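You operate a simulated robot arm through the tools that you are given. There is no shell and no other tool. Be economical: measure what you need, move in short steps, check, and stop when the job is done.

You run a simulated two-armed robot. Do the job below in one go: nothing can be reset, and whatever is moved stays where it is left.

TASK
Vent the air line, then bring it back at 3 bar.
Fine: close the air valve, hold the vent button till the gauge reads 0, set the regulator knob, reopen the valve.

Only the result counts: the job must be done as asked and must still hold three seconds after the hand-in. Knocking over, shifting, dropping, spilling or breaking anything else fails it.

THE ROBOT
Two 6-joint arms with fingered hands on one trunk, on a base that drives. Base frame: it is fixed to the floor where the robot stands at the start and does not move with it; the origin is under the middle of the robot, x ahead of it, y to its left, z up. Readings come in mm, degrees, newtons and seconds.
The left shoulder is at the start at [94, 155, 1240], the right one opposite. With the tool pointing down near the work surface each hand reaches from about 460 to 740 mm from the robot's upright axis, wherever it stands, measured 20 degrees to its own side. Places, roughly: blue air valve [500, 0, 1200]; first-branch flow knob [700, -400, 1300]; regulator knob [600, -100, 1200]; second-branch flow knob [700, -300, 1200]; small air gauge [600, -100, 1600]; vent button [600, -100, 1100]. Payload 4 kg a hand.
The TCP of each hand is the grasp point between the finger pads, 26 mm short of the fingertips. In the tool frame z runs along the fingers and y along their closing line. Largest opening 132 mm; the body of the gripper starts 73 mm behind the TCP. The gripper is a hand of 3 fingers: y runs from the thumb to the fingers, the wrist lies at [0, 0, -224] in the tool frame.
Orientation is told as [roll, pitch, yaw] about the base's x, y, z axes, in that order, counted from this pose: with the fingers straight down and closing along the base's y, the tool's x points along the base's -x, its y along +y and its z along -z.

THE INTERFACE
- The arms move only by the tool send_rows. It takes "left_commands", "right_commands" or both (then of equal length, played together; a hand with none holds still); each is a list of rows, each a list of 6 numbers: the shift along the base's x, y, z in mm, then the turn, a rotation vector about the base's x, y, z in degrees. In form: [[x, y, z, ax, ay, az], ...]. A call has 1 to 8 rows; each row is the pose to reach, as a shift and turn from the pose commanded when the call began. Each row takes 0.2 s and may step no farther than 50 mm and 8.6 degrees from the row before; otherwise, the whole call is refused. A pose out of reach is approached as far as the arm can. The call stops where the force on the tool passes 60 N (or 10 N more than at its start, if that is more) or the arm is blocked; 0.2 s more then pass. In this call time passes only in rows, and 0.2 s behind the last. It gives the time, the measured TCP pose, the force on the tool (base axes), the opening and the grip force at its end, in the units of the frame above (readings bear some noise), with the torque about the TCP (base axes, N m) and any sound that the robot's microphone picked up, and new pictures: "views" is both (left out), scene, wrist or none (wrist: the cameras of the hands that moved).
- Cameras (640 x 400 px; columns grow to the right, rows downward): "scene" is now at [168.8, 19.9, 1569.5]; the picture's right is [0.21, -0.98, -0.00], its down [-0.48, -0.10, -0.87] and it looks along [0.85, 0.18, -0.49] (base axes); focal length 214 px, centre (320, 200). "left" rides on the left gripper at [-61, 3, -92] in its tool frame; the picture's right is [-0.05, -1.00, 0.00], its down [0.83, -0.04, -0.55] and it looks along [0.55, -0.03, 0.83] (tool axes); focal length 230 px, centre (320, 200). "right" rides on the right gripper at [62, 3, -92] in its tool frame; the picture's right is [-0.05, 1.00, 0.00], its down [-0.83, -0.04, -0.56] and it looks along [-0.55, -0.03, 0.83] (tool axes); focal length 230 px, centre (320, 200). There is no depth. A picture from a camera that has moved, and an enlarged one, comes with that camera's place and axes in the base frame and with its lens.
- raise_lower(by): slides the trunk up (or, below 0, down) by that many mm; the arms and the scene camera ride with it, the base frame stays. It gives what a move gives, with no picture.
- steer(legs): drives the robot by 1 to 6 legs, each [ahead, turn to the left] in mm and degrees, along the robot's own axes; the way and the turn of a leg run together, so that a leg with both is an arc; at most 1500 mm and 180 degrees a leg. The arms and the cameras ride along, it lands a little off, and it stops where it bumps. It gives what a move gives, and a new picture of the scene camera.
- move_fingers(finger1, finger2, thumb_bend, hand): sets how far each is bent, from 0 (flat) to 100 (curled in); at 30 the hand is open as for a grip, at 70 the pads meet at the TCP. One left out holds its place. A second passes; each finger stops where it meets its share of the squeeze, and holds until it gets a number again. It is the only way to open and close the hand. It gives what a move gives, with no picture; readings hold the bend of each and the force on the fingers (four entries, about 0 where the hand has none), thumb and palm.
- head_to(pan, tilt): turns the head with the scene camera to pan (to the left, within 86 degrees either way) and tilt (down, from -29 to 69), counted from straight ahead of the robot. It gives what a move gives, and a new picture of the scene camera.
- close_up(camera, box): a new picture of the part [left, top, right, bottom] of that camera's present view, enlarged. It takes no simulated time.
- close_job(): hands the job in; it is judged then, once.

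Work in short steps. Places have to be worked out from the pictures, the camera data and where the tool is seen: move nearer, look again, correct. Check each grasp and each placing, and mend what went wrong. You have 120 turns and 260 pictures in all, those below and enlarged ones among them. Open the grippers and draw the arms clear of the work before you hand the job in, unless the task says otherwise; then end with one line.

The tools are called after ">>>" as name(argument=value, ...) on one line, values as JSON. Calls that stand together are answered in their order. send_rows: Moves the arms, as the interface text tells. Its arguments: {"type":"object","properties":{"left_commands":{"type":"array","items":{"type":"array","items":{"type":"number"}}},"right_commands":{"type":"array","items":{"type":"array","items":{"type":"number"}}},"views":{"type":"string","enum":["both","scene","wrist","none"]}},"required":[]} The other tools are called the same way: raise_lower (by) slides the trunk up or down; move_fingers (finger1, finger2, thumb_bend, hand) moves the fingers one by one; steer (legs) drives the base; head_to (pan, tilt) turns the head that bears the scene camera; close_up (camera, box) takes an enlarged picture of a part of a camera's view; close_job () hands the job in.

At the start:

```text
time: 0.0
left_ee_pos: [497.9, 156.8, 1352.1]
left_orientation: [0.0, 0.1, 0.1]
left_wrist_force: [-0.5, 0.0, -0.5]
left_wrist_torque: [0.01, -0.02, -0.01]
left_grip_width: 131.8
left_grasp_force: 0.0
left_shape: jaw
left_bend: [30.0, 30.0, 30.0]
left_finger forces: [0.1, 0.0, 0.1, 0.1, 0.0, 0.0]
right_ee_pos: [491.9, -277.0, 1385.6]
right_orientation: [0.0, 0.1, 0.0]
right_wrist_force: [-0.4, -0.1, 0.8]
right_wrist_torque: [0.02, 0.0, -0.01]
right_grip_width: 131.8
right_grasp_force: 0.0
right_shape: jaw
right_bend: [30.0, 30.0, 30.0]
right_finger forces: [0.0, 0.0, 0.1, 0.1, 0.0, 0.0]
trunk travel left (down, up): [-775.0, 65.0]
robot x, y, heading: [-1.2, -0.0, -0.2]
head pan, tilt: [12.0, 28.1]
```

scene: 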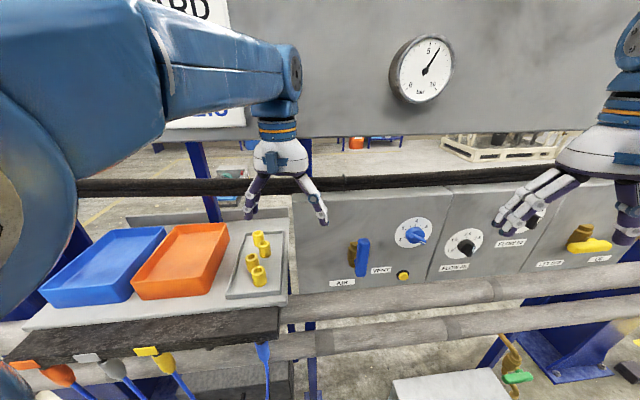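
right: 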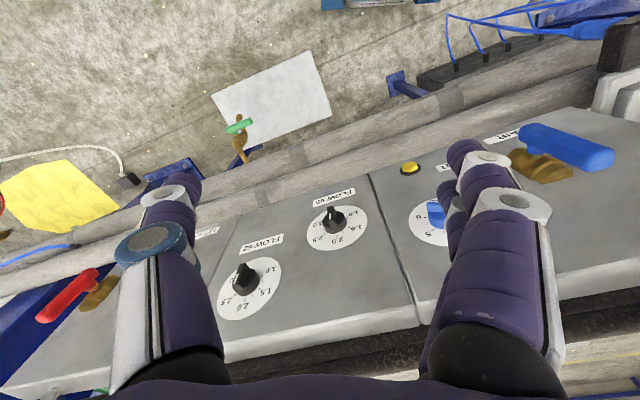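
left: 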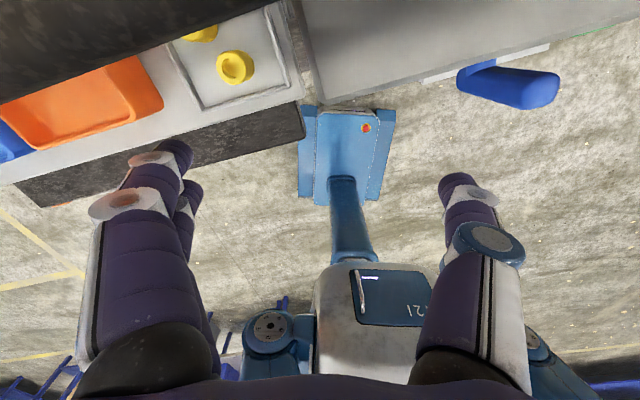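

The panel with blue valve, vent button (yellow), regulator knob (blue) is ahead. I take close-ups to read the details.

>>> close_up(camera="scene", box=[300, 190, 460, 290])

>>> close_up(camera="scene", box=[380, 25, 476, 105])

>>> close_up(camera="right", box=[380, 100, 640, 260])

>>> close_up(camera="scene", box=[420, 170, 640, 300])

```text
4.00 times, centred on (380, 240) of scene
camera zoom: at [168.8, 19.9, 1569.5], right [0.21, -0.98, 0.0], down [-0.48, -0.1, -0.87], along [0.85, 0.18, -0.49], focal length 858 px, centre (80, 40)
```

zoom: 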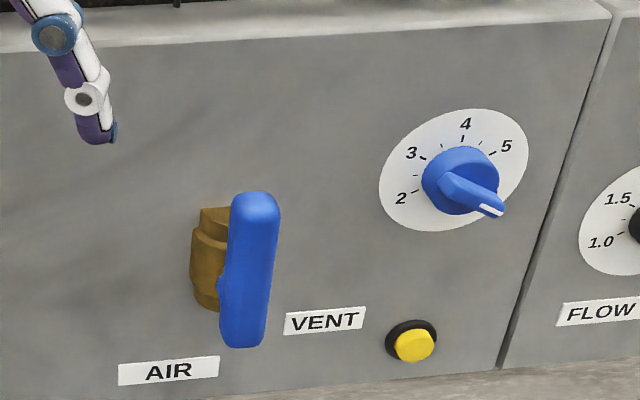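

```text
5.00 times, centred on (428, 65) of scene
camera zoom: at [168.8, 19.9, 1569.5], right [0.21, -0.98, 0.0], down [-0.48, -0.1, -0.87], along [0.85, 0.18, -0.49], focal length 1072 px, centre (-220, 875)
```

zoom: 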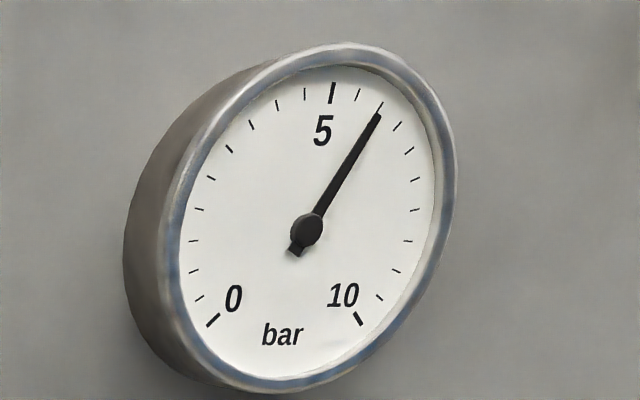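

```text
2.46 times, centred on (510, 180) of right
camera zoom: at [431.2, -272.7, 1478.1], right [0.05, 1.0, 0.0], down [0.83, -0.04, 0.55], along [0.55, -0.03, -0.83], focal length 566 px, centre (-148, 249)
```

zoom: 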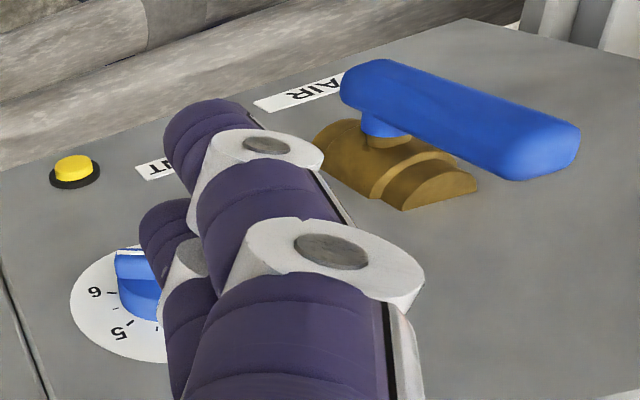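

```text
2.91 times, centred on (530, 235) of scene
camera zoom: at [168.8, 19.9, 1569.5], right [0.21, -0.98, 0.0], down [-0.48, -0.1, -0.87], along [0.85, 0.18, -0.49], focal length 624 px, centre (-291, 98)
```

zoom: 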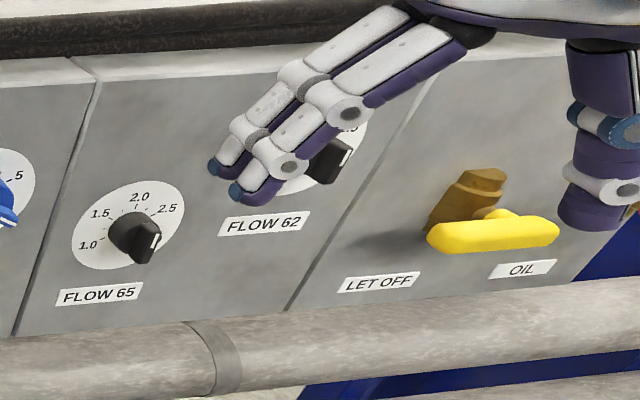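

Triangulation suggests the panel is nearly vertical and yawed about 23° (facing toward my right). I raise the trunk 65 mm for a second viewpoint.

>>> raise_lower(by=60)

>>> close_up(camera="scene", box=[300, 210, 460, 310])

>>> close_up(camera="right", box=[380, 80, 640, 240])

```text
time: 0.6
left_ee_pos: [456.2, 155.4, 1338.4]
left_orientation: [0.1, 8.7, 0.3]
left_wrist_force: [-0.1, -0.2, 0.0]
left_wrist_torque: [0.03, -0.04, 0.0]
left_grip_width: 132.2
left_grasp_force: 0.1
left_shape: jaw
left_bend: [30.0, 30.0, 30.0]
left_finger forces: [0.0, 0.0, 0.1, 0.0, 0.1, 0.0]
right_ee_pos: [462.8, -277.1, 1375.5]
right_orientation: [0.0, 7.5, 0.0]
right_wrist_force: [-0.7, -0.4, 1.0]
right_wrist_torque: [0.01, 0.02, 0.02]
right_grip_width: 132.1
right_grasp_force: 0.0
right_shape: jaw
right_bend: [30.0, 30.0, 30.0]
right_finger forces: [0.1, 0.0, 0.0, 0.0, 0.0, 0.1]
trunk travel left (down, up): [-808.0, 32.0]
robot x, y, heading: [-2.1, 0.8, 0.1]
head pan, tilt: [12.0, 28.1]
stopped: the force on the tool passed its limit at 91 N (the readings are from after the stop); the commanded pose is now the measured one
```

```text
4.00 times, centred on (380, 260) of scene
camera zoom: at [168.2, 18.9, 1603.5], right [0.21, -0.98, 0.0], down [-0.48, -0.1, -0.87], along [0.85, 0.18, -0.49], focal length 858 px, centre (80, -40)
```

zoom: 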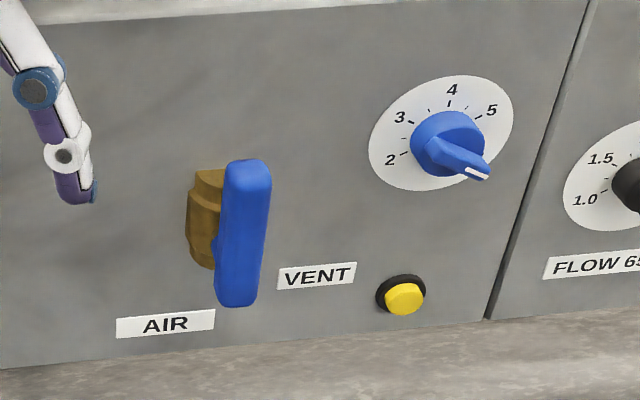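

```text
2.46 times, centred on (510, 160) of right
camera zoom: at [414.3, -273.6, 1474.5], right [0.05, 1.0, -0.01], down [0.9, -0.04, 0.44], along [0.44, -0.03, -0.9], focal length 566 px, centre (-148, 298)
```

zoom: 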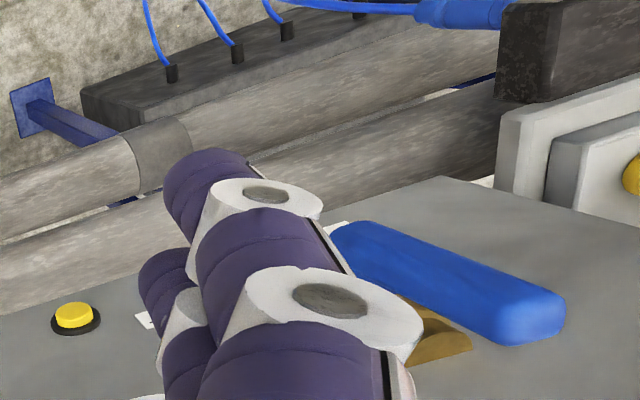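

The lift stopped against something overhead (probably the board above). I lower the trunk again slightly and look at the scene to check nothing was harmed.

>>> raise_lower(by=-30)

>>> head_to(pan=0, tilt=10)

```text
time: 1.4
left_ee_pos: [452.6, 156.2, 1310.2]
left_orientation: [0.1, 8.4, 0.2]
left_wrist_force: [-12.5, -2.2, -2.9]
left_wrist_torque: [0.22, -0.96, -0.12]
left_grip_width: 131.8
left_grasp_force: 0.1
left_shape: jaw
left_bend: [30.0, 30.0, 30.0]
left_finger forces: [0.1, 0.0, 0.0, 0.0, 0.1, 0.1]
right_ee_pos: [459.4, -276.5, 1347.2]
right_orientation: [0.0, 7.0, 0.1]
right_wrist_force: [1.0, 0.1, -0.3]
right_wrist_torque: [0.03, 0.0, -0.04]
right_grip_width: 132.3
right_grasp_force: 0.1
right_shape: jaw
right_bend: [30.0, 30.0, 30.0]
right_finger forces: [0.0, 0.0, 0.0, 0.0, 0.0, 0.1]
trunk travel left (down, up): [-778.0, 62.0]
robot x, y, heading: [-1.6, 0.0, 0.1]
head pan, tilt: [12.0, 28.1]
```

```text
time: 2.2
left_ee_pos: [453.0, 156.0, 1311.0]
left_orientation: [0.1, 8.4, 0.2]
left_wrist_force: [-19.6, -4.0, -17.9]
left_wrist_torque: [0.28, -0.15, -0.3]
left_grip_width: 132.1
left_grasp_force: 0.1
left_shape: jaw
left_bend: [30.0, 30.0, 30.0]
left_finger forces: [0.1, 0.1, 0.0, 0.0, 0.0, 0.0]
right_ee_pos: [460.5, -276.3, 1348.2]
right_orientation: [0.0, 7.0, 0.1]
right_wrist_force: [-1.0, 0.1, 0.2]
right_wrist_torque: [0.01, -0.03, 0.01]
right_grip_width: 132.1
right_grasp_force: 0.0
right_shape: jaw
right_bend: [30.0, 30.0, 30.0]
right_finger forces: [0.1, 0.1, 0.0, 0.0, 0.0, 0.1]
trunk travel left (down, up): [-778.0, 62.0]
robot x, y, heading: [-2.1, -0.3, -0.0]
head pan, tilt: [0.0, 10.0]
camera scene: at [168.1, 0.2, 1602.3], right [0.0, -1.0, 0.0], down [-0.19, 0.0, -0.98], along [0.98, 0.0, -0.19], focal length 214 px, centre (320, 200)
```

scene: 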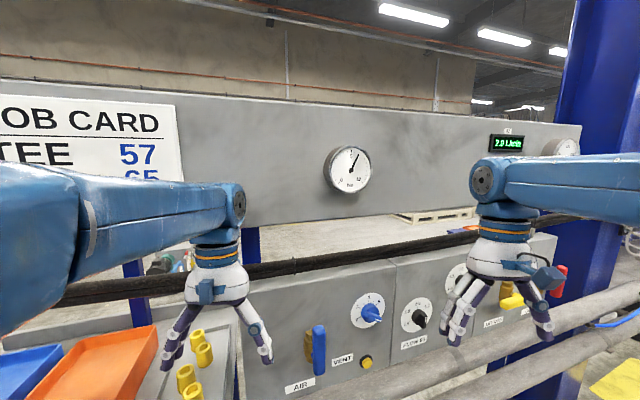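

The left hand reads a contact of ~20 N, its wrist likely against the upper board. I draw the left hand straight back, and the right a bit as well.

>>> send_rows(left_commands=[[-25, 0, 0, 0, 0, 0], [-50, 0, 0, 0, 0, 0]], right_commands=[[-25, 0, 0, 0, 0, 0], [-50, 0, 0, 0, 0, 0]], views="scene")

```text
time: 3.0
left_ee_pos: [440.8, 157.3, 1286.4]
left_orientation: [0.1, 12.5, 0.2]
left_wrist_force: [-0.4, 0.5, -0.3]
left_wrist_torque: [0.01, 0.03, -0.03]
left_grip_width: 131.9
left_grasp_force: 0.0
left_shape: jaw
left_bend: [30.0, 30.0, 30.0]
left_finger forces: [0.0, 0.0, 0.1, 0.1, 0.1, 0.0]
left hand out of reach, approached as far as the arm can: row 1, 2
right_ee_pos: [448.9, -275.8, 1323.3]
right_orientation: [0.0, 11.3, 0.3]
right_wrist_force: [0.9, 1.0, 0.1]
right_wrist_torque: [-0.01, 0.05, 0.0]
right_grip_width: 132.1
right_grasp_force: 0.1
right_shape: jaw
right_bend: [30.0, 30.0, 30.0]
right_finger forces: [0.0, 0.1, 0.0, 0.1, 0.0, 0.1]
right hand out of reach, approached as far as the arm can: row 1, 2
trunk travel left (down, up): [-778.0, 62.0]
robot x, y, heading: [-0.6, -0.0, 0.2]
head pan, tilt: [0.0, 10.0]
stopped in row 2 (right hand): the arm was blocked; the commanded pose is now the measured one
camera scene: at [173.4, 0.7, 1602.4], right [0.0, -1.0, 0.0], down [-0.19, 0.0, -0.98], along [0.98, 0.0, -0.19], focal length 214 px, centre (320, 200)
```

scene: 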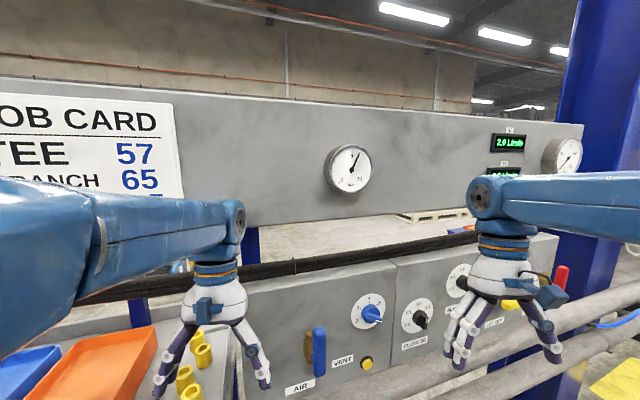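

The arms are folded at their inner limit, so I back the base up 200 mm to gain working room.

>>> steer(legs=[[-200, 0]])

```text
time: 4.6
left_ee_pos: [249.1, 157.6, 1287.5]
left_orientation: [0.0, 12.2, 0.4]
left_wrist_force: [-0.1, -0.5, -1.7]
left_wrist_torque: [-0.05, 0.07, 0.04]
left_grip_width: 131.9
left_grasp_force: 0.1
left_shape: jaw
left_bend: [30.0, 30.0, 30.0]
left_finger forces: [0.0, 0.1, 0.0, 0.2, 0.0, 0.1]
right_ee_pos: [256.8, -274.5, 1324.6]
right_orientation: [-0.1, 11.0, 0.1]
right_wrist_force: [1.2, 0.4, 0.0]
right_wrist_torque: [-0.03, 0.06, -0.01]
right_grip_width: 132.1
right_grasp_force: 0.0
right_shape: jaw
right_bend: [30.0, 30.0, 30.0]
right_finger forces: [0.0, 0.0, 0.0, 0.0, 0.0, 0.1]
trunk travel left (down, up): [-778.0, 62.0]
robot x, y, heading: [-202.2, -0.6, -0.1]
head pan, tilt: [0.0, 10.0]
camera scene: at [-19.6, 1.1, 1600.9], right [0.0, -1.0, 0.0], down [-0.2, 0.0, -0.98], along [0.98, 0.0, -0.2], focal length 214 px, centre (320, 200)
```

scene: 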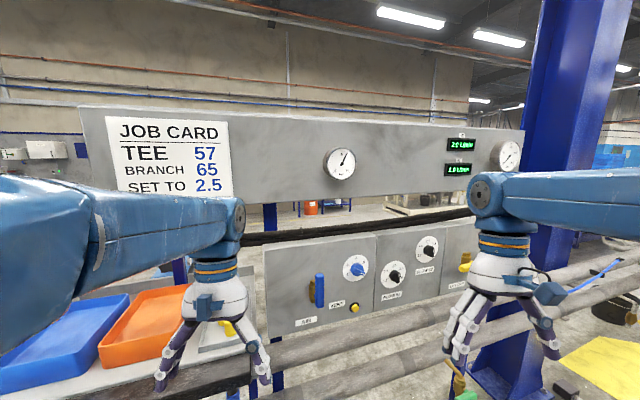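

Good clear view. I take a close-up of the panel from here for triangulation against the first picture.

>>> close_up(camera="scene", box=[260, 230, 388, 310])

>>> send_rows(right_commands=[[25, 0, 0, 0, -8.5, 0], [50, 0, 0, 0, -17, 0], [75, 0, 0, 0, -25.5, 0], [100, 0, 0, 0, -34, 0], [100, 0, 0, 0, -42.5, 0], [100, 0, 0, 0, -51, 0], [100, 0, 0, 0, -59.5, 0], [100, 0, 0, 0, -68, 0]], views="none")

```text
5.00 times, centred on (324, 270) of scene
camera zoom: at [-19.6, 1.1, 1600.9], right [0.0, -1.0, 0.0], down [-0.2, 0.0, -0.98], along [0.98, 0.0, -0.2], focal length 1072 px, centre (300, -150)
```

zoom: 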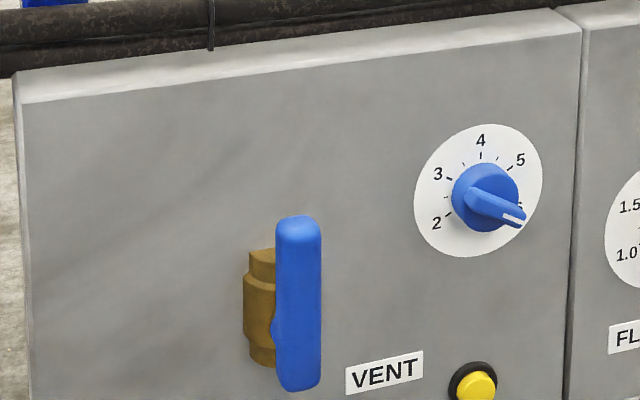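

```text
time: 6.4
left_ee_pos: [222.7, 157.9, 1270.8]
left_orientation: [0.0, 15.8, 0.4]
left_wrist_force: [-0.4, 0.3, 0.1]
left_wrist_torque: [0.03, -0.02, 0.03]
left_grip_width: 132.1
left_grasp_force: 0.1
left_shape: jaw
left_bend: [30.0, 30.0, 30.0]
left_finger forces: [0.1, 0.0, 0.0, 0.0, 0.1, 0.0]
right_ee_pos: [432.9, -271.8, 1266.9]
right_orientation: [5.8, -53.9, -7.7]
right_wrist_force: [0.8, -1.1, 0.9]
right_wrist_torque: [-0.01, 0.05, 0.15]
right_grip_width: 131.9
right_grasp_force: 0.1
right_shape: jaw
right_bend: [30.0, 30.0, 30.0]
right_finger forces: [0.0, 0.0, 0.0, 0.0, 0.0, 0.0]
right hand out of reach, approached as far as the arm can: row 1, 2, 3, 4, 5, 6, 7, 8
trunk travel left (down, up): [-778.0, 62.0]
robot x, y, heading: [-202.8, 0.9, 0.3]
head pan, tilt: [0.0, 10.0]
```

Triangulated: regulator dial centre ≈ (617,-115,1248), valve lever centre ≈ (531,1,1225) with pivot near z 1200, button ≈ (605,-117,1110). I now complete pitching the right hand to point forward, moving it further out.

>>> send_rows(right_commands=[[40, 10, -10, 0, -8.5, 0], [80, 20, -20, 0, -17, 0], [110, 30, -30, 0, -25.5, 0], [120, 40, -40, 0, -33, 0]], views="scene")

```text
time: 7.4
left_ee_pos: [220.3, 155.1, 1270.1]
left_orientation: [0.2, 15.7, 0.4]
left_wrist_force: [-0.7, -0.3, -0.1]
left_wrist_torque: [0.04, -0.03, 0.0]
left_grip_width: 132.3
left_grasp_force: 0.2
left_shape: jaw
left_bend: [30.0, 30.0, 30.0]
left_finger forces: [0.1, 0.0, 0.0, 0.0, 0.1, 0.1]
right_ee_pos: [554.6, -174.2, 1251.1]
right_orientation: [179.3, -88.5, 177.1]
right_wrist_force: [0.4, 0.0, 0.2]
right_wrist_torque: [0.0, 0.01, 0.04]
right_grip_width: 132.0
right_grasp_force: 0.0
right_shape: jaw
right_bend: [30.0, 30.0, 30.0]
right_finger forces: [0.1, 0.0, 0.1, 0.1, 0.1, 0.1]
right hand out of reach, approached as far as the arm can: row 1, 2, 3, 4
trunk travel left (down, up): [-778.0, 62.0]
robot x, y, heading: [-200.7, 4.1, -0.0]
head pan, tilt: [0.0, 10.0]
camera scene: at [-30.8, -3.0, 1602.4], right [0.0, -1.0, 0.0], down [-0.19, 0.0, -0.98], along [0.98, 0.0, -0.19], focal length 214 px, centre (320, 200)
```

scene: 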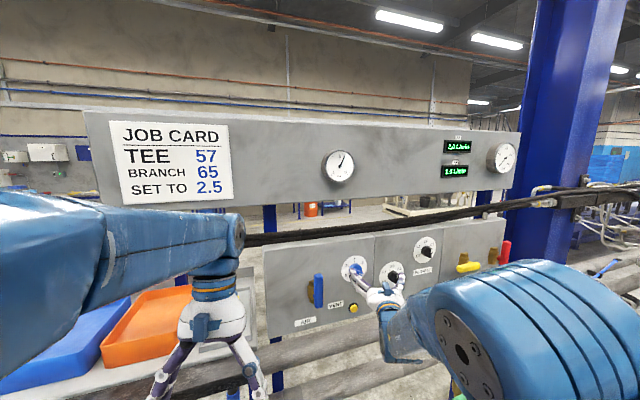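

The hand now points forward, close to the panel but free of contact. I retreat a bit and yaw it 24° left to face the panel squarely.

>>> send_rows(right_commands=[[-20, -10, 0, 0, 0, 8], [-40, -20, 0, 0, 0, 16], [-60, -30, 0, 0, 0, 24]])

```text
time: 8.4
left_ee_pos: [201.9, 159.7, 1249.3]
left_orientation: [0.0, 19.9, 0.4]
left_wrist_force: [0.5, 0.5, 0.0]
left_wrist_torque: [0.04, -0.04, 0.0]
left_grip_width: 131.9
left_grasp_force: 0.0
left_shape: jaw
left_bend: [30.0, 30.0, 30.0]
left_finger forces: [0.0, 0.0, 0.0, 0.0, 0.0, 0.0]
right_ee_pos: [484.8, -174.6, 1267.5]
right_orientation: [110.6, -77.8, -114.5]
right_wrist_force: [0.3, -0.3, -0.4]
right_wrist_torque: [-0.05, 0.02, -0.06]
right_grip_width: 132.1
right_grasp_force: 0.1
right_shape: jaw
right_bend: [30.0, 30.0, 30.0]
right_finger forces: [0.0, 0.0, 0.1, 0.1, 0.0, 0.0]
right hand out of reach, approached as far as the arm can: row 1, 2, 3
trunk travel left (down, up): [-778.0, 62.0]
robot x, y, heading: [-201.4, 1.1, 0.2]
head pan, tilt: [0.0, 10.0]
stopped in row 3 (right hand): the arm was blocked; the commanded pose is now the measured one
camera scene: at [-28.0, 2.8, 1601.9], right [0.0, -1.0, 0.0], down [-0.19, 0.0, -0.98], along [0.98, 0.0, -0.19], focal length 214 px, centre (320, 200)
camera right: at [399.4, -152.6, 1200.8], right [0.05, 0.97, 0.25], down [-0.63, -0.16, 0.76], along [0.78, -0.2, 0.6], focal length 230 px, centre (320, 200)
```

scene: 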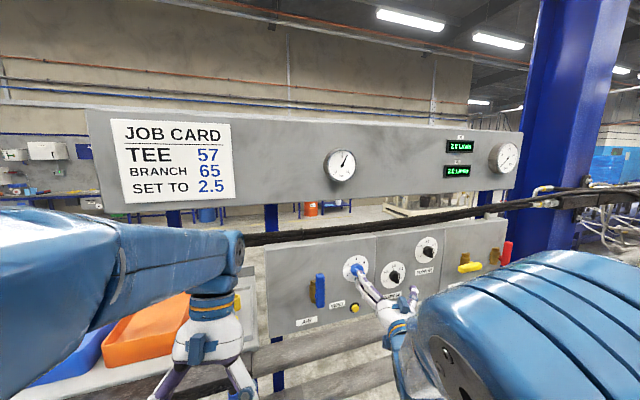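
right: 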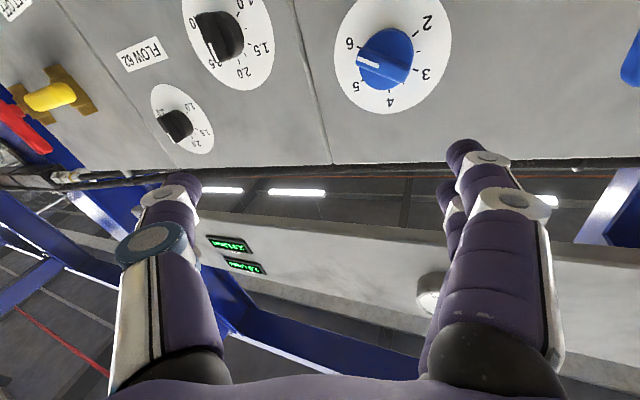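

The arm is still too folded. I back up another 150 mm.

>>> steer(legs=[[-150, 0]])

>>> send_rows(left_commands=[[30, 0, 10, 0, 0, 0], [60, 0, 20, 0, -6, 0], [90, 0, 30, 0, -12, 0]], right_commands=[[40, 0, 0, 0, 0, 0], [80, 0, 0, 0, 0, 0], [110, 0, 0, 0, 0, 0]], views="scene")

```text
time: 9.8
left_ee_pos: [56.2, 157.9, 1249.7]
left_orientation: [0.1, 19.8, 0.6]
left_wrist_force: [0.4, 0.4, -0.1]
left_wrist_torque: [0.03, 0.04, 0.0]
left_grip_width: 132.2
left_grasp_force: 0.1
left_shape: jaw
left_bend: [30.0, 30.0, 30.0]
left_finger forces: [0.1, 0.0, 0.0, 0.0, 0.0, 0.0]
right_ee_pos: [339.9, -174.5, 1267.3]
right_orientation: [111.1, -77.6, -114.9]
right_wrist_force: [1.0, -0.5, 0.7]
right_wrist_torque: [0.0, 0.01, 0.03]
right_grip_width: 132.2
right_grasp_force: 0.0
right_shape: jaw
right_bend: [30.0, 30.0, 30.0]
right_finger forces: [0.1, 0.0, 0.0, 0.1, 0.0, 0.0]
trunk travel left (down, up): [-778.0, 62.0]
robot x, y, heading: [-353.8, -2.2, -0.0]
head pan, tilt: [0.0, 10.0]
camera scene: at [-173.7, 0.7, 1601.2], right [0.0, -1.0, 0.0], down [-0.2, 0.0, -0.98], along [0.98, 0.0, -0.2], focal length 214 px, centre (320, 200)
```

scene: 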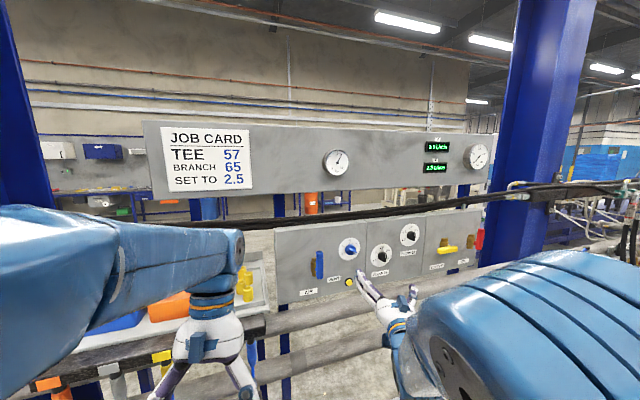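

```text
time: 10.6
left_ee_pos: [117.8, 157.9, 1287.1]
left_orientation: [0.0, 6.3, 0.6]
left_wrist_force: [0.7, 0.4, 0.8]
left_wrist_torque: [-0.02, 0.0, -0.01]
left_grip_width: 131.9
left_grasp_force: 0.1
left_shape: jaw
left_bend: [30.0, 30.0, 30.0]
left_finger forces: [0.1, 0.0, 0.0, 0.0, 0.1, 0.1]
right_ee_pos: [420.6, -174.5, 1282.6]
right_orientation: [116.8, -77.2, -120.4]
right_wrist_force: [-0.4, 0.0, -0.2]
right_wrist_torque: [0.03, 0.04, 0.02]
right_grip_width: 132.0
right_grasp_force: 0.1
right_shape: jaw
right_bend: [30.0, 30.0, 30.0]
right_finger forces: [0.0, 0.0, 0.0, 0.0, 0.0, 0.0]
trunk travel left (down, up): [-778.0, 62.0]
robot x, y, heading: [-350.9, -0.7, 0.1]
head pan, tilt: [0.0, 10.0]
camera scene: at [-180.4, 0.7, 1602.1], right [0.0, -1.0, 0.0], down [-0.19, 0.0, -0.98], along [0.98, 0.0, -0.19], focal length 214 px, centre (320, 200)
```

scene: 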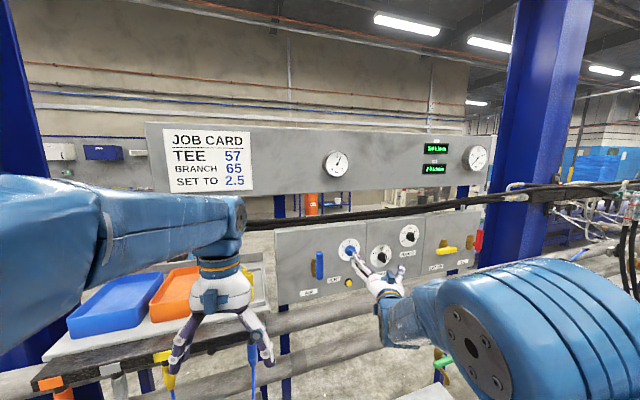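

Now reachable. I correct orientation (tool z is about (0.99,-0.07,0.1)) toward (0.91,0.41,0) and move in front of the valve; left arm stays parked. Then close the right fingers.

>>> send_rows(right_commands=[[0, 25, 0, -2.8, 1.4, 7], [0, 50, 0, -5.7, 2.8, 14], [0, 80, 0, -8.5, 4.3, 21], [0, 110, 0, -11.4, 5.7, 28]], views="wrist")

>>> move_fingers(hand="right", finger1=70, finger2=70, thumb_bend=70)

>>> head_to(pan=0, tilt=22)

```text
time: 11.8
left_ee_pos: [97.1, 158.6, 1273.5]
left_orientation: [0.0, 9.0, 0.6]
left_wrist_force: [-0.6, 0.6, 0.4]
left_wrist_torque: [0.03, -0.02, -0.01]
left_grip_width: 132.0
left_grasp_force: 0.0
left_shape: jaw
left_bend: [30.0, 30.0, 30.0]
left_finger forces: [0.0, 0.0, 0.1, 0.0, 0.0, 0.0]
right_ee_pos: [408.7, -130.8, 1301.9]
right_orientation: [106.5, -76.1, -106.4]
right_wrist_force: [-0.2, 0.2, 0.8]
right_wrist_torque: [0.0, 0.01, 0.01]
right_grip_width: 132.2
right_grasp_force: 0.2
right_shape: jaw
right_bend: [30.0, 30.0, 30.0]
right_finger forces: [0.1, 0.0, 0.1, 0.1, 0.1, 0.0]
right hand out of reach, approached as far as the arm can: row 1, 2, 3, 4
trunk travel left (down, up): [-778.0, 62.0]
robot x, y, heading: [-352.4, 2.0, -0.1]
head pan, tilt: [0.0, 10.0]
stopped in row 4 (right hand): the arm was blocked; the commanded pose is now the measured one
camera right: at [321.6, -113.0, 1236.1], right [-0.01, 0.96, 0.28], down [-0.61, -0.23, 0.76], along [0.79, -0.16, 0.59], focal length 230 px, centre (320, 200)
```

right: 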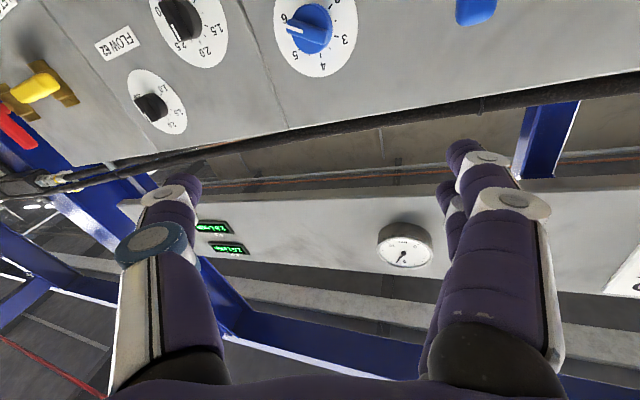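

```text
time: 12.8
left_ee_pos: [100.1, 159.2, 1273.4]
left_orientation: [-0.1, 8.9, 0.7]
left_wrist_force: [0.6, -0.3, 0.0]
left_wrist_torque: [0.01, 0.0, 0.0]
left_grip_width: 132.0
left_grasp_force: 0.0
left_shape: jaw
left_bend: [30.0, 30.0, 30.0]
left_finger forces: [0.1, 0.0, 0.1, 0.0, 0.1, 0.1]
right_ee_pos: [410.1, -128.3, 1307.4]
right_orientation: [108.8, -76.2, -108.5]
right_wrist_force: [-0.9, 0.2, -0.7]
right_wrist_torque: [-0.01, -0.02, 0.0]
right_grip_width: 6.1
right_grasp_force: 0.0
right_shape: fingers
right_bend: [70.0, 70.0, 70.0]
right_finger forces: [0.0, 0.1, 0.1, 0.0, 0.0, 0.0]
trunk travel left (down, up): [-778.0, 62.0]
robot x, y, heading: [-353.0, -0.7, 0.2]
head pan, tilt: [0.0, 10.0]
```

```text
time: 13.5
left_ee_pos: [99.1, 158.8, 1274.2]
left_orientation: [0.0, 8.8, 0.7]
left_wrist_force: [0.0, 0.2, 0.0]
left_wrist_torque: [0.01, -0.02, 0.01]
left_grip_width: 131.9
left_grasp_force: 0.0
left_shape: jaw
left_bend: [30.0, 30.0, 30.0]
left_finger forces: [0.1, 0.0, 0.0, 0.0, 0.0, 0.0]
right_ee_pos: [411.8, -128.5, 1306.9]
right_orientation: [108.7, -76.1, -108.4]
right_wrist_force: [-0.3, 0.1, 0.7]
right_wrist_torque: [0.01, -0.01, 0.0]
right_grip_width: 6.3
right_grasp_force: 0.1
right_shape: fingers
right_bend: [70.0, 70.0, 70.0]
right_finger forces: [0.0, 0.1, 0.0, 0.0, 0.0, 0.1]
trunk travel left (down, up): [-778.0, 62.0]
robot x, y, heading: [-350.6, -0.8, -0.1]
head pan, tilt: [0.0, 22.0]
camera scene: at [-180.0, 0.8, 1582.6], right [0.0, -1.0, 0.0], down [-0.39, 0.0, -0.92], along [0.92, 0.0, -0.39], focal length 214 px, centre (320, 200)
```

scene: 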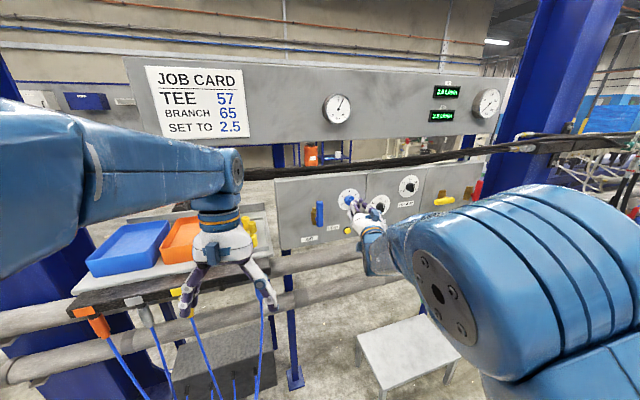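

Yaw is blocked by a joint limit, so I'd rather turn the whole base to face the panel squarely. First turn right 66° and look whether the way is free.

>>> steer(legs=[[0, -66]])

```text
time: 17.0
left_ee_pos: [-26.2, -356.5, 1279.1]
left_orientation: [-0.2, 8.4, -66.1]
left_wrist_force: [-0.7, -0.4, -0.4]
left_wrist_torque: [0.02, 0.01, -0.01]
left_grip_width: 131.7
left_grasp_force: 0.2
left_shape: jaw
left_bend: [30.0, 30.0, 30.0]
left_finger forces: [0.1, 0.0, 0.0, 0.0, 0.0, 0.0]
right_ee_pos: [-161.1, -749.8, 1301.8]
right_orientation: [108.7, -77.0, -175.4]
right_wrist_force: [0.3, 0.0, -0.3]
right_wrist_torque: [-0.01, 0.0, 0.01]
right_grip_width: 5.9
right_grasp_force: 0.0
right_shape: fingers
right_bend: [70.0, 70.0, 70.0]
right_finger forces: [0.0, 0.0, 0.1, 0.0, 0.0, 0.0]
trunk travel left (down, up): [-778.0, 62.0]
robot x, y, heading: [-342.3, 5.7, -66.4]
head pan, tilt: [0.0, 22.0]
camera scene: at [-274.7, -155.1, 1582.5], right [-0.92, -0.4, 0.0], down [-0.16, 0.36, -0.92], along [0.36, -0.84, -0.39], focal length 214 px, centre (320, 200)
```

scene: 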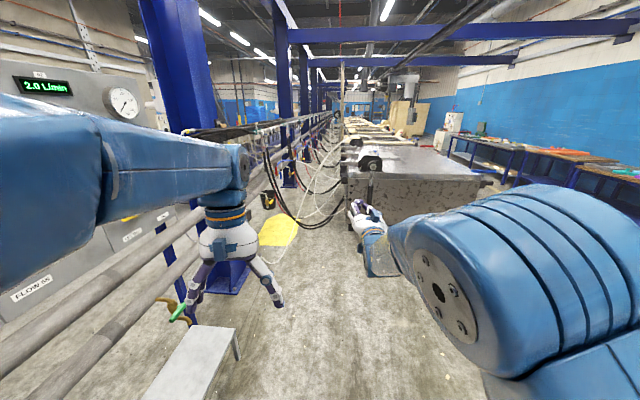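

The way ahead is free. Drive 335 mm ahead, then turn left 90° to face the panel.

>>> steer(legs=[[335, 0], [0, 90]])

```text
time: 23.3
left_ee_pos: [137.2, 7.7, 1270.9]
left_orientation: [0.0, 11.1, 23.7]
left_wrist_force: [0.6, 0.1, -0.1]
left_wrist_torque: [0.01, 0.01, -0.03]
left_grip_width: 132.2
left_grasp_force: 0.1
left_shape: jaw
left_bend: [30.0, 30.0, 30.0]
left_finger forces: [0.1, 0.0, 0.0, 0.0, 0.1, 0.0]
right_ee_pos: [533.8, -152.5, 1321.4]
right_orientation: [108.8, -73.8, -87.6]
right_wrist_force: [0.6, -0.1, -0.1]
right_wrist_torque: [0.01, -0.01, -0.01]
right_grip_width: 5.6
right_grasp_force: 0.0
right_shape: fingers
right_bend: [70.0, 70.0, 70.0]
right_finger forces: [0.0, 0.0, 0.0, 0.1, 0.1, 0.0]
trunk travel left (down, up): [-778.0, 62.0]
robot x, y, heading: [-206.7, -313.9, 23.0]
head pan, tilt: [0.0, 22.0]
camera scene: at [-47.4, -245.6, 1582.5], right [0.39, -0.92, 0.0], down [-0.36, -0.15, -0.92], along [0.85, 0.36, -0.39], focal length 214 px, centre (320, 200)
```

scene: 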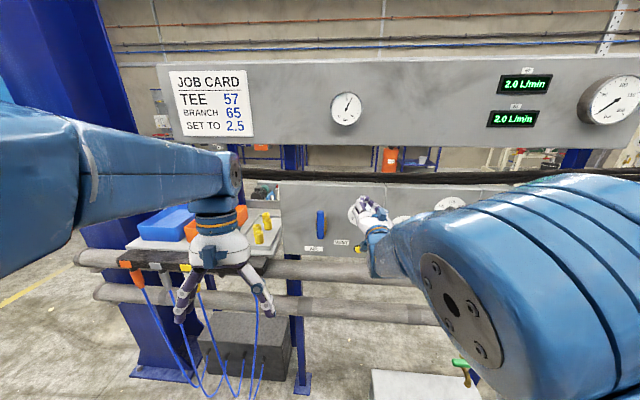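

Heading 23° makes the panel square to me. I move the closed hand to stage ahead-left of the valve lever (TCP ≈ (432,3,1270)), correcting tilt on the way.

>>> send_rows(right_commands=[[-30, 0, 0, -3, 0, 0], [-55, 40, -12, -6, 0, 1], [-75, 80, -25, -9, -0.5, 1.5], [-90, 120, -38, -12, -0.8, 2], [-102, 155, -51, -15.8, -1.1, 2.5]])

```text
time: 24.7
left_ee_pos: [97.1, -8.2, 1229.2]
left_orientation: [0.1, 19.0, 23.9]
left_wrist_force: [0.5, -0.2, -0.3]
left_wrist_torque: [0.0, -0.02, 0.0]
left_grip_width: 131.8
left_grasp_force: 0.1
left_shape: jaw
left_bend: [30.0, 30.0, 30.0]
left_finger forces: [0.0, 0.0, 0.2, 0.0, 0.1, 0.1]
right_ee_pos: [524.1, -162.6, 1331.6]
right_orientation: [115.9, -82.3, -95.7]
right_wrist_force: [-0.1, 0.0, 0.8]
right_wrist_torque: [0.02, 0.01, 0.0]
right_grip_width: 5.4
right_grasp_force: 0.2
right_shape: fingers
right_bend: [70.0, 70.0, 70.0]
right_finger forces: [0.0, 0.0, 0.0, 0.0, 0.0, 0.0]
right hand out of reach, approached as far as the arm can: row 1, 2, 3, 4, 5
trunk travel left (down, up): [-778.0, 62.0]
robot x, y, heading: [-207.6, -313.0, 23.1]
head pan, tilt: [0.0, 22.0]
stopped in row 5 (right hand): the arm was blocked; the commanded pose is now the measured one
camera scene: at [-49.1, -246.2, 1582.7], right [0.39, -0.92, 0.0], down [-0.36, -0.15, -0.92], along [0.85, 0.36, -0.39], focal length 214 px, centre (320, 200)
camera right: at [438.2, -182.6, 1266.0], right [-0.34, 0.92, 0.17], down [-0.52, -0.34, 0.78], along [0.78, 0.18, 0.59], focal length 230 px, centre (320, 200)
```

scene: 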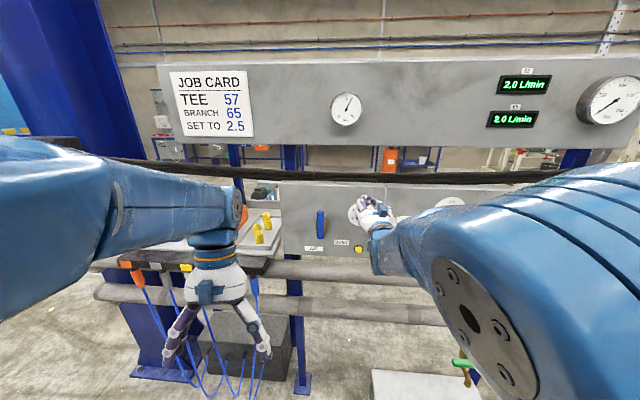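
right: 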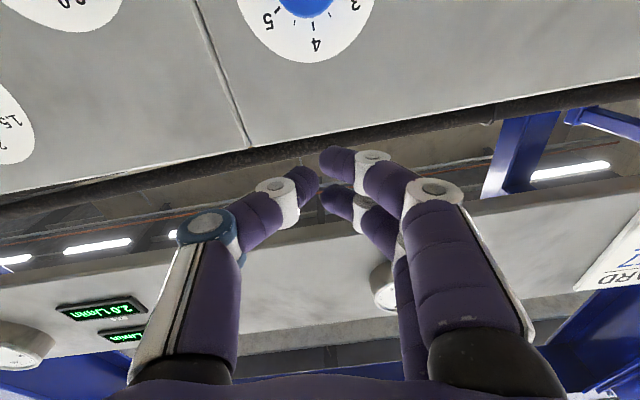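

The arm is near its folded limit here. I back up 120 mm along the heading so the workspace opens up.

>>> steer(legs=[[-120, 0]])

>>> send_rows(left_commands=[[0, 0, 0, 0, 0, 0], [30, 15, 0, 0, 0, 0], [60, 25, 0, 0, 0, 0], [90, 38, 10, 0, 0, 0], [90, 38, 10, 0, 0, 0]], right_commands=[[25, 10, 0, 0, 0, 0], [40, 40, 0, 0, 0, 0], [50, 80, 0, 0, 0, 0], [50, 120, -10, 0, 0, 0], [50, 160, -20, 0, 0, 0]])

```text
time: 26.0
left_ee_pos: [-10.1, -54.8, 1256.1]
left_orientation: [0.0, 13.9, 23.7]
left_wrist_force: [-1.6, 0.2, -0.9]
left_wrist_torque: [0.03, -0.07, -0.01]
left_grip_width: 132.2
left_grasp_force: 0.2
left_shape: jaw
left_bend: [30.0, 30.0, 30.0]
left_finger forces: [0.0, 0.1, 0.0, 0.0, 0.1, 0.1]
right_ee_pos: [413.4, -200.4, 1332.3]
right_orientation: [120.9, -82.8, -100.2]
right_wrist_force: [-1.6, -0.6, -0.3]
right_wrist_torque: [0.01, -0.03, 0.04]
right_grip_width: 5.5
right_grasp_force: 0.0
right_shape: fingers
right_bend: [70.0, 70.0, 70.0]
right_finger forces: [0.0, 0.1, 0.0, 0.0, 0.1, 0.1]
trunk travel left (down, up): [-778.0, 62.0]
robot x, y, heading: [-318.5, -360.9, 23.0]
head pan, tilt: [0.0, 22.0]
camera scene: at [-182.7, -303.1, 1585.3], right [0.39, -0.92, 0.0], down [-0.35, -0.15, -0.93], along [0.85, 0.36, -0.38], focal length 214 px, centre (320, 200)
```

scene: 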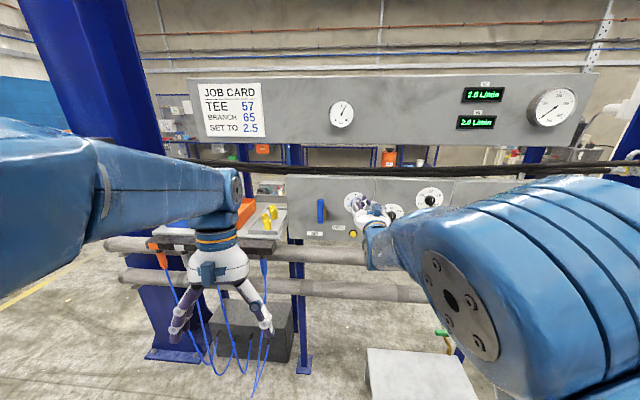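

```text
time: 27.4
left_ee_pos: [55.3, -27.3, 1278.1]
left_orientation: [0.0, 12.5, 24.1]
left_wrist_force: [0.0, -0.1, 0.4]
left_wrist_torque: [0.04, 0.0, 0.03]
left_grip_width: 132.1
left_grasp_force: 0.1
left_shape: jaw
left_bend: [30.0, 30.0, 30.0]
left_finger forces: [0.1, 0.0, 0.0, 0.0, 0.0, 0.0]
right_ee_pos: [494.3, -106.1, 1299.6]
right_orientation: [97.9, -80.6, -81.9]
right_wrist_force: [-0.9, -0.1, 0.2]
right_wrist_torque: [0.02, 0.02, 0.04]
right_grip_width: 5.9
right_grasp_force: 0.0
right_shape: fingers
right_bend: [70.0, 70.0, 70.0]
right_finger forces: [0.1, 0.0, 0.0, 0.0, 0.0, 0.0]
right hand out of reach, approached as far as the arm can: row 5
trunk travel left (down, up): [-778.0, 62.0]
robot x, y, heading: [-318.2, -362.5, 22.8]
head pan, tilt: [0.0, 22.0]
stopped in row 5 (right hand): the arm was blocked; the commanded pose is now the measured one
camera scene: at [-161.8, -295.9, 1583.1], right [0.39, -0.92, 0.0], down [-0.36, -0.15, -0.92], along [0.85, 0.36, -0.39], focal length 214 px, centre (320, 200)
camera right: at [404.2, -117.5, 1237.5], right [-0.27, 0.94, 0.21], down [-0.5, -0.33, 0.8], along [0.82, 0.11, 0.56], focal length 230 px, centre (320, 200)
camera left: at [127.5, 7.6, 1355.4], right [0.45, -0.89, -0.01], down [-0.61, -0.32, 0.72], along [-0.65, -0.32, -0.69], focal length 230 px, centre (320, 200)
```

scene: 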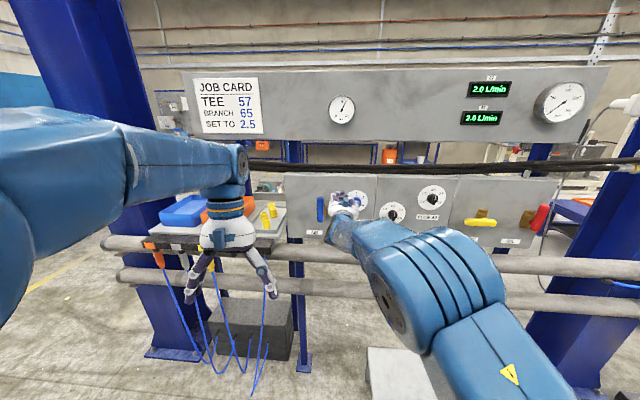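
right: 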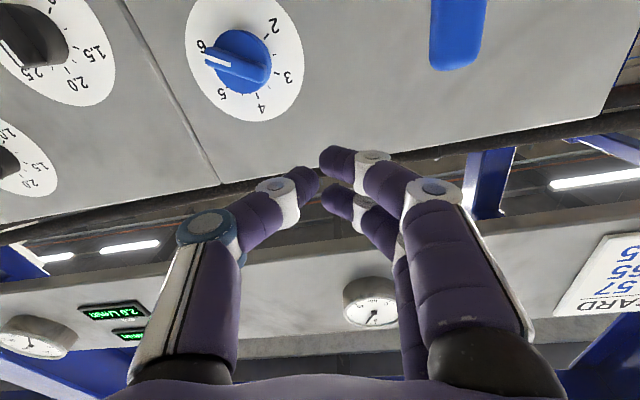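
left: 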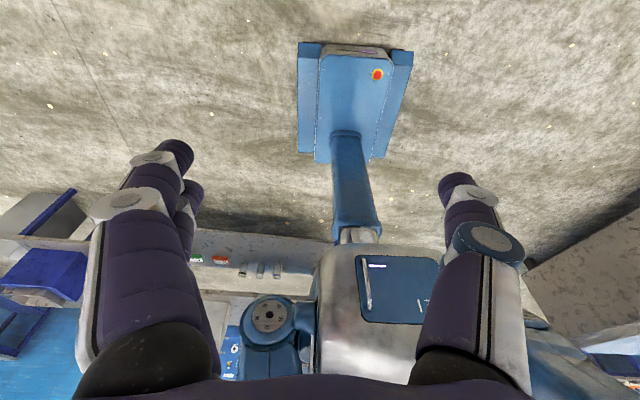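

The right arm prefers targets on its own side. I turn the base ~20° left while backing 50 mm so the valve and knob lie 20-28° to the right of the heading.

>>> steer(legs=[[-50, 0], [0, 20]])

```text
time: 29.4
left_ee_pos: [-132.7, 63.1, 1276.7]
left_orientation: [-0.2, 12.5, 43.9]
left_wrist_force: [-0.2, -1.3, -0.1]
left_wrist_torque: [0.0, -0.08, 0.04]
left_grip_width: 131.7
left_grasp_force: 0.1
left_shape: jaw
left_bend: [30.0, 30.0, 30.0]
left_finger forces: [0.0, 0.1, 0.1, 0.0, 0.0, 0.1]
right_ee_pos: [311.6, 133.4, 1322.2]
right_orientation: [106.0, -79.9, -70.3]
right_wrist_force: [-0.6, -0.9, 0.9]
right_wrist_torque: [-0.01, 0.03, -0.02]
right_grip_width: 5.8
right_grasp_force: 0.1
right_shape: fingers
right_bend: [70.0, 70.0, 70.0]
right_finger forces: [0.1, 0.1, 0.0, 0.0, 0.0, 0.0]
trunk travel left (down, up): [-778.0, 62.0]
robot x, y, heading: [-357.5, -386.7, 43.1]
head pan, tilt: [0.0, 22.0]
camera scene: at [-241.6, -267.2, 1583.2], right [0.68, -0.73, 0.0], down [-0.28, -0.27, -0.92], along [0.67, 0.63, -0.39], focal length 214 px, centre (320, 200)
```

scene: 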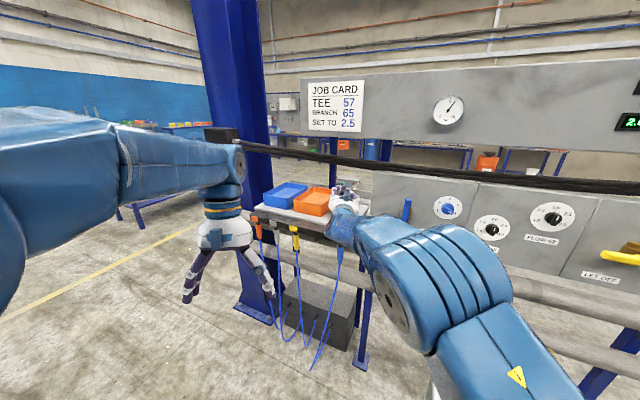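

Now I move the hand to the staging point before the lever with the orientation correction.

>>> send_rows(right_commands=[[25, -30, -10, -2, -0.3, -2.5], [50, -60, -20, -4, -0.5, -5], [75, -90, -30, -6, -0.7, -7.5], [100, -110, -40, -8, -1, -10], [120, -130, -52, -10, -1.2, -12.5], [120, -130, -52, -10, -1.2, -12.5]])

```text
time: 30.9
left_ee_pos: [-143.6, 48.0, 1283.9]
left_orientation: [-0.1, 11.8, 44.0]
left_wrist_force: [1.2, 0.1, 0.4]
left_wrist_torque: [0.01, -0.01, 0.01]
left_grip_width: 132.2
left_grasp_force: 0.1
left_shape: jaw
left_bend: [30.0, 30.0, 30.0]
left_finger forces: [0.0, 0.0, 0.1, 0.0, 0.0, 0.0]
right_ee_pos: [420.8, -11.4, 1281.7]
right_orientation: [71.8, -89.3, -48.8]
right_wrist_force: [-0.5, -0.2, 0.4]
right_wrist_torque: [0.0, 0.02, 0.0]
right_grip_width: 5.9
right_grasp_force: 0.1
right_shape: fingers
right_bend: [70.0, 70.0, 70.0]
right_finger forces: [0.1, 0.0, 0.1, 0.1, 0.0, 0.1]
trunk travel left (down, up): [-778.0, 62.0]
robot x, y, heading: [-363.2, -384.2, 43.3]
head pan, tilt: [0.0, 22.0]
camera scene: at [-235.2, -266.5, 1582.5], right [0.68, -0.73, 0.0], down [-0.29, -0.27, -0.92], along [0.67, 0.63, -0.39], focal length 214 px, centre (320, 200)
camera right: at [336.3, -43.2, 1220.3], right [-0.39, 0.92, 0.06], down [-0.49, -0.27, 0.83], along [0.78, 0.29, 0.55], focal length 230 px, centre (320, 200)
```

scene: 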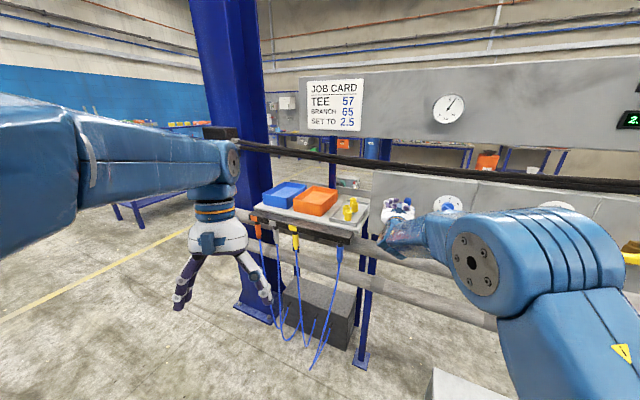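
right: 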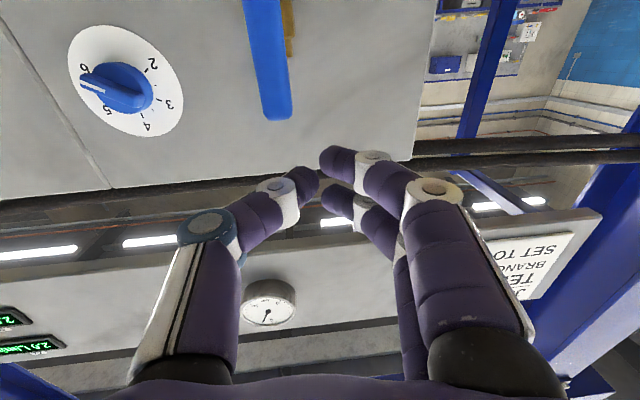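

The fingertips sit about 32 mm left of the lever as wanted. I lower to z≈1250 and advance ~82 mm so the tips sit beside the lever.

>>> send_rows(right_commands=[[-3, 8, -30, 0, 0, 0], [20, 18, -30, 0, 0, 0], [45, 28, -30, 0, 0, 0], [72, 40, -30, 0, 0, 0], [72, 40, -30, 0, 0, 0]])

```text
time: 31.7
left_ee_pos: [-160.3, 31.7, 1276.2]
left_orientation: [0.0, 13.6, 44.1]
left_wrist_force: [-0.1, -0.9, 0.7]
left_wrist_torque: [-0.02, 0.03, 0.0]
left_grip_width: 131.9
left_grasp_force: 0.1
left_shape: jaw
left_bend: [30.0, 30.0, 30.0]
left_finger forces: [0.0, 0.1, 0.1, 0.0, 0.0, 0.0]
right_ee_pos: [453.6, 3.8, 1270.3]
right_orientation: [126.6, -88.5, -103.2]
right_wrist_force: [-1.0, -0.4, 0.0]
right_wrist_torque: [0.02, -0.01, 0.01]
right_grip_width: 5.8
right_grasp_force: 0.0
right_shape: fingers
right_bend: [70.0, 70.0, 70.0]
right_finger forces: [0.1, 0.0, 0.0, 0.0, 0.1, 0.1]
trunk travel left (down, up): [-778.0, 62.0]
robot x, y, heading: [-361.5, -388.2, 43.1]
head pan, tilt: [0.0, 22.0]
stopped in row 4 (right hand): the arm was blocked; the commanded pose is now the measured one
camera scene: at [-236.6, -268.7, 1582.8], right [0.68, -0.73, 0.0], down [-0.29, -0.27, -0.92], along [0.67, 0.63, -0.39], focal length 214 px, centre (320, 200)
camera right: at [367.9, -27.2, 1207.5], right [-0.39, 0.92, 0.07], down [-0.5, -0.28, 0.82], along [0.77, 0.29, 0.57], focal length 230 px, centre (320, 200)
```

scene: 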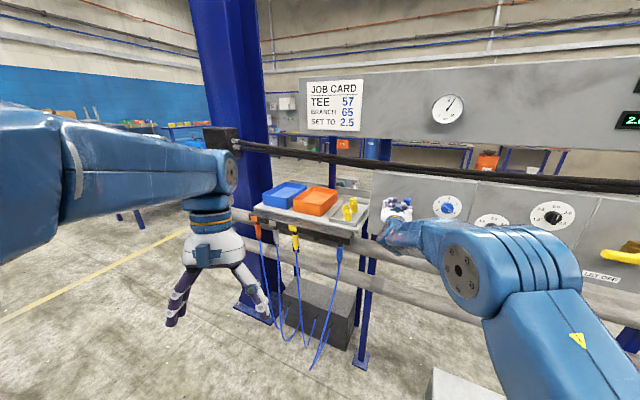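
right: 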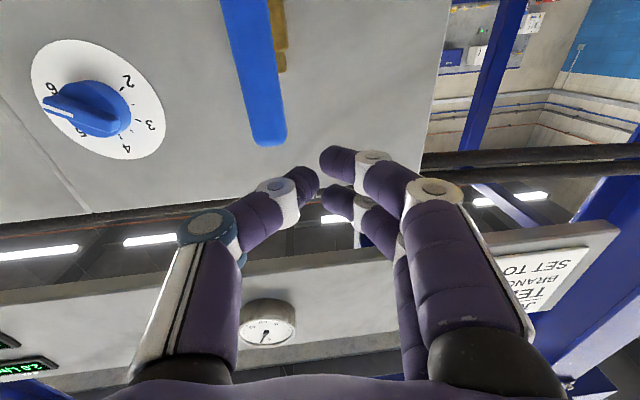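

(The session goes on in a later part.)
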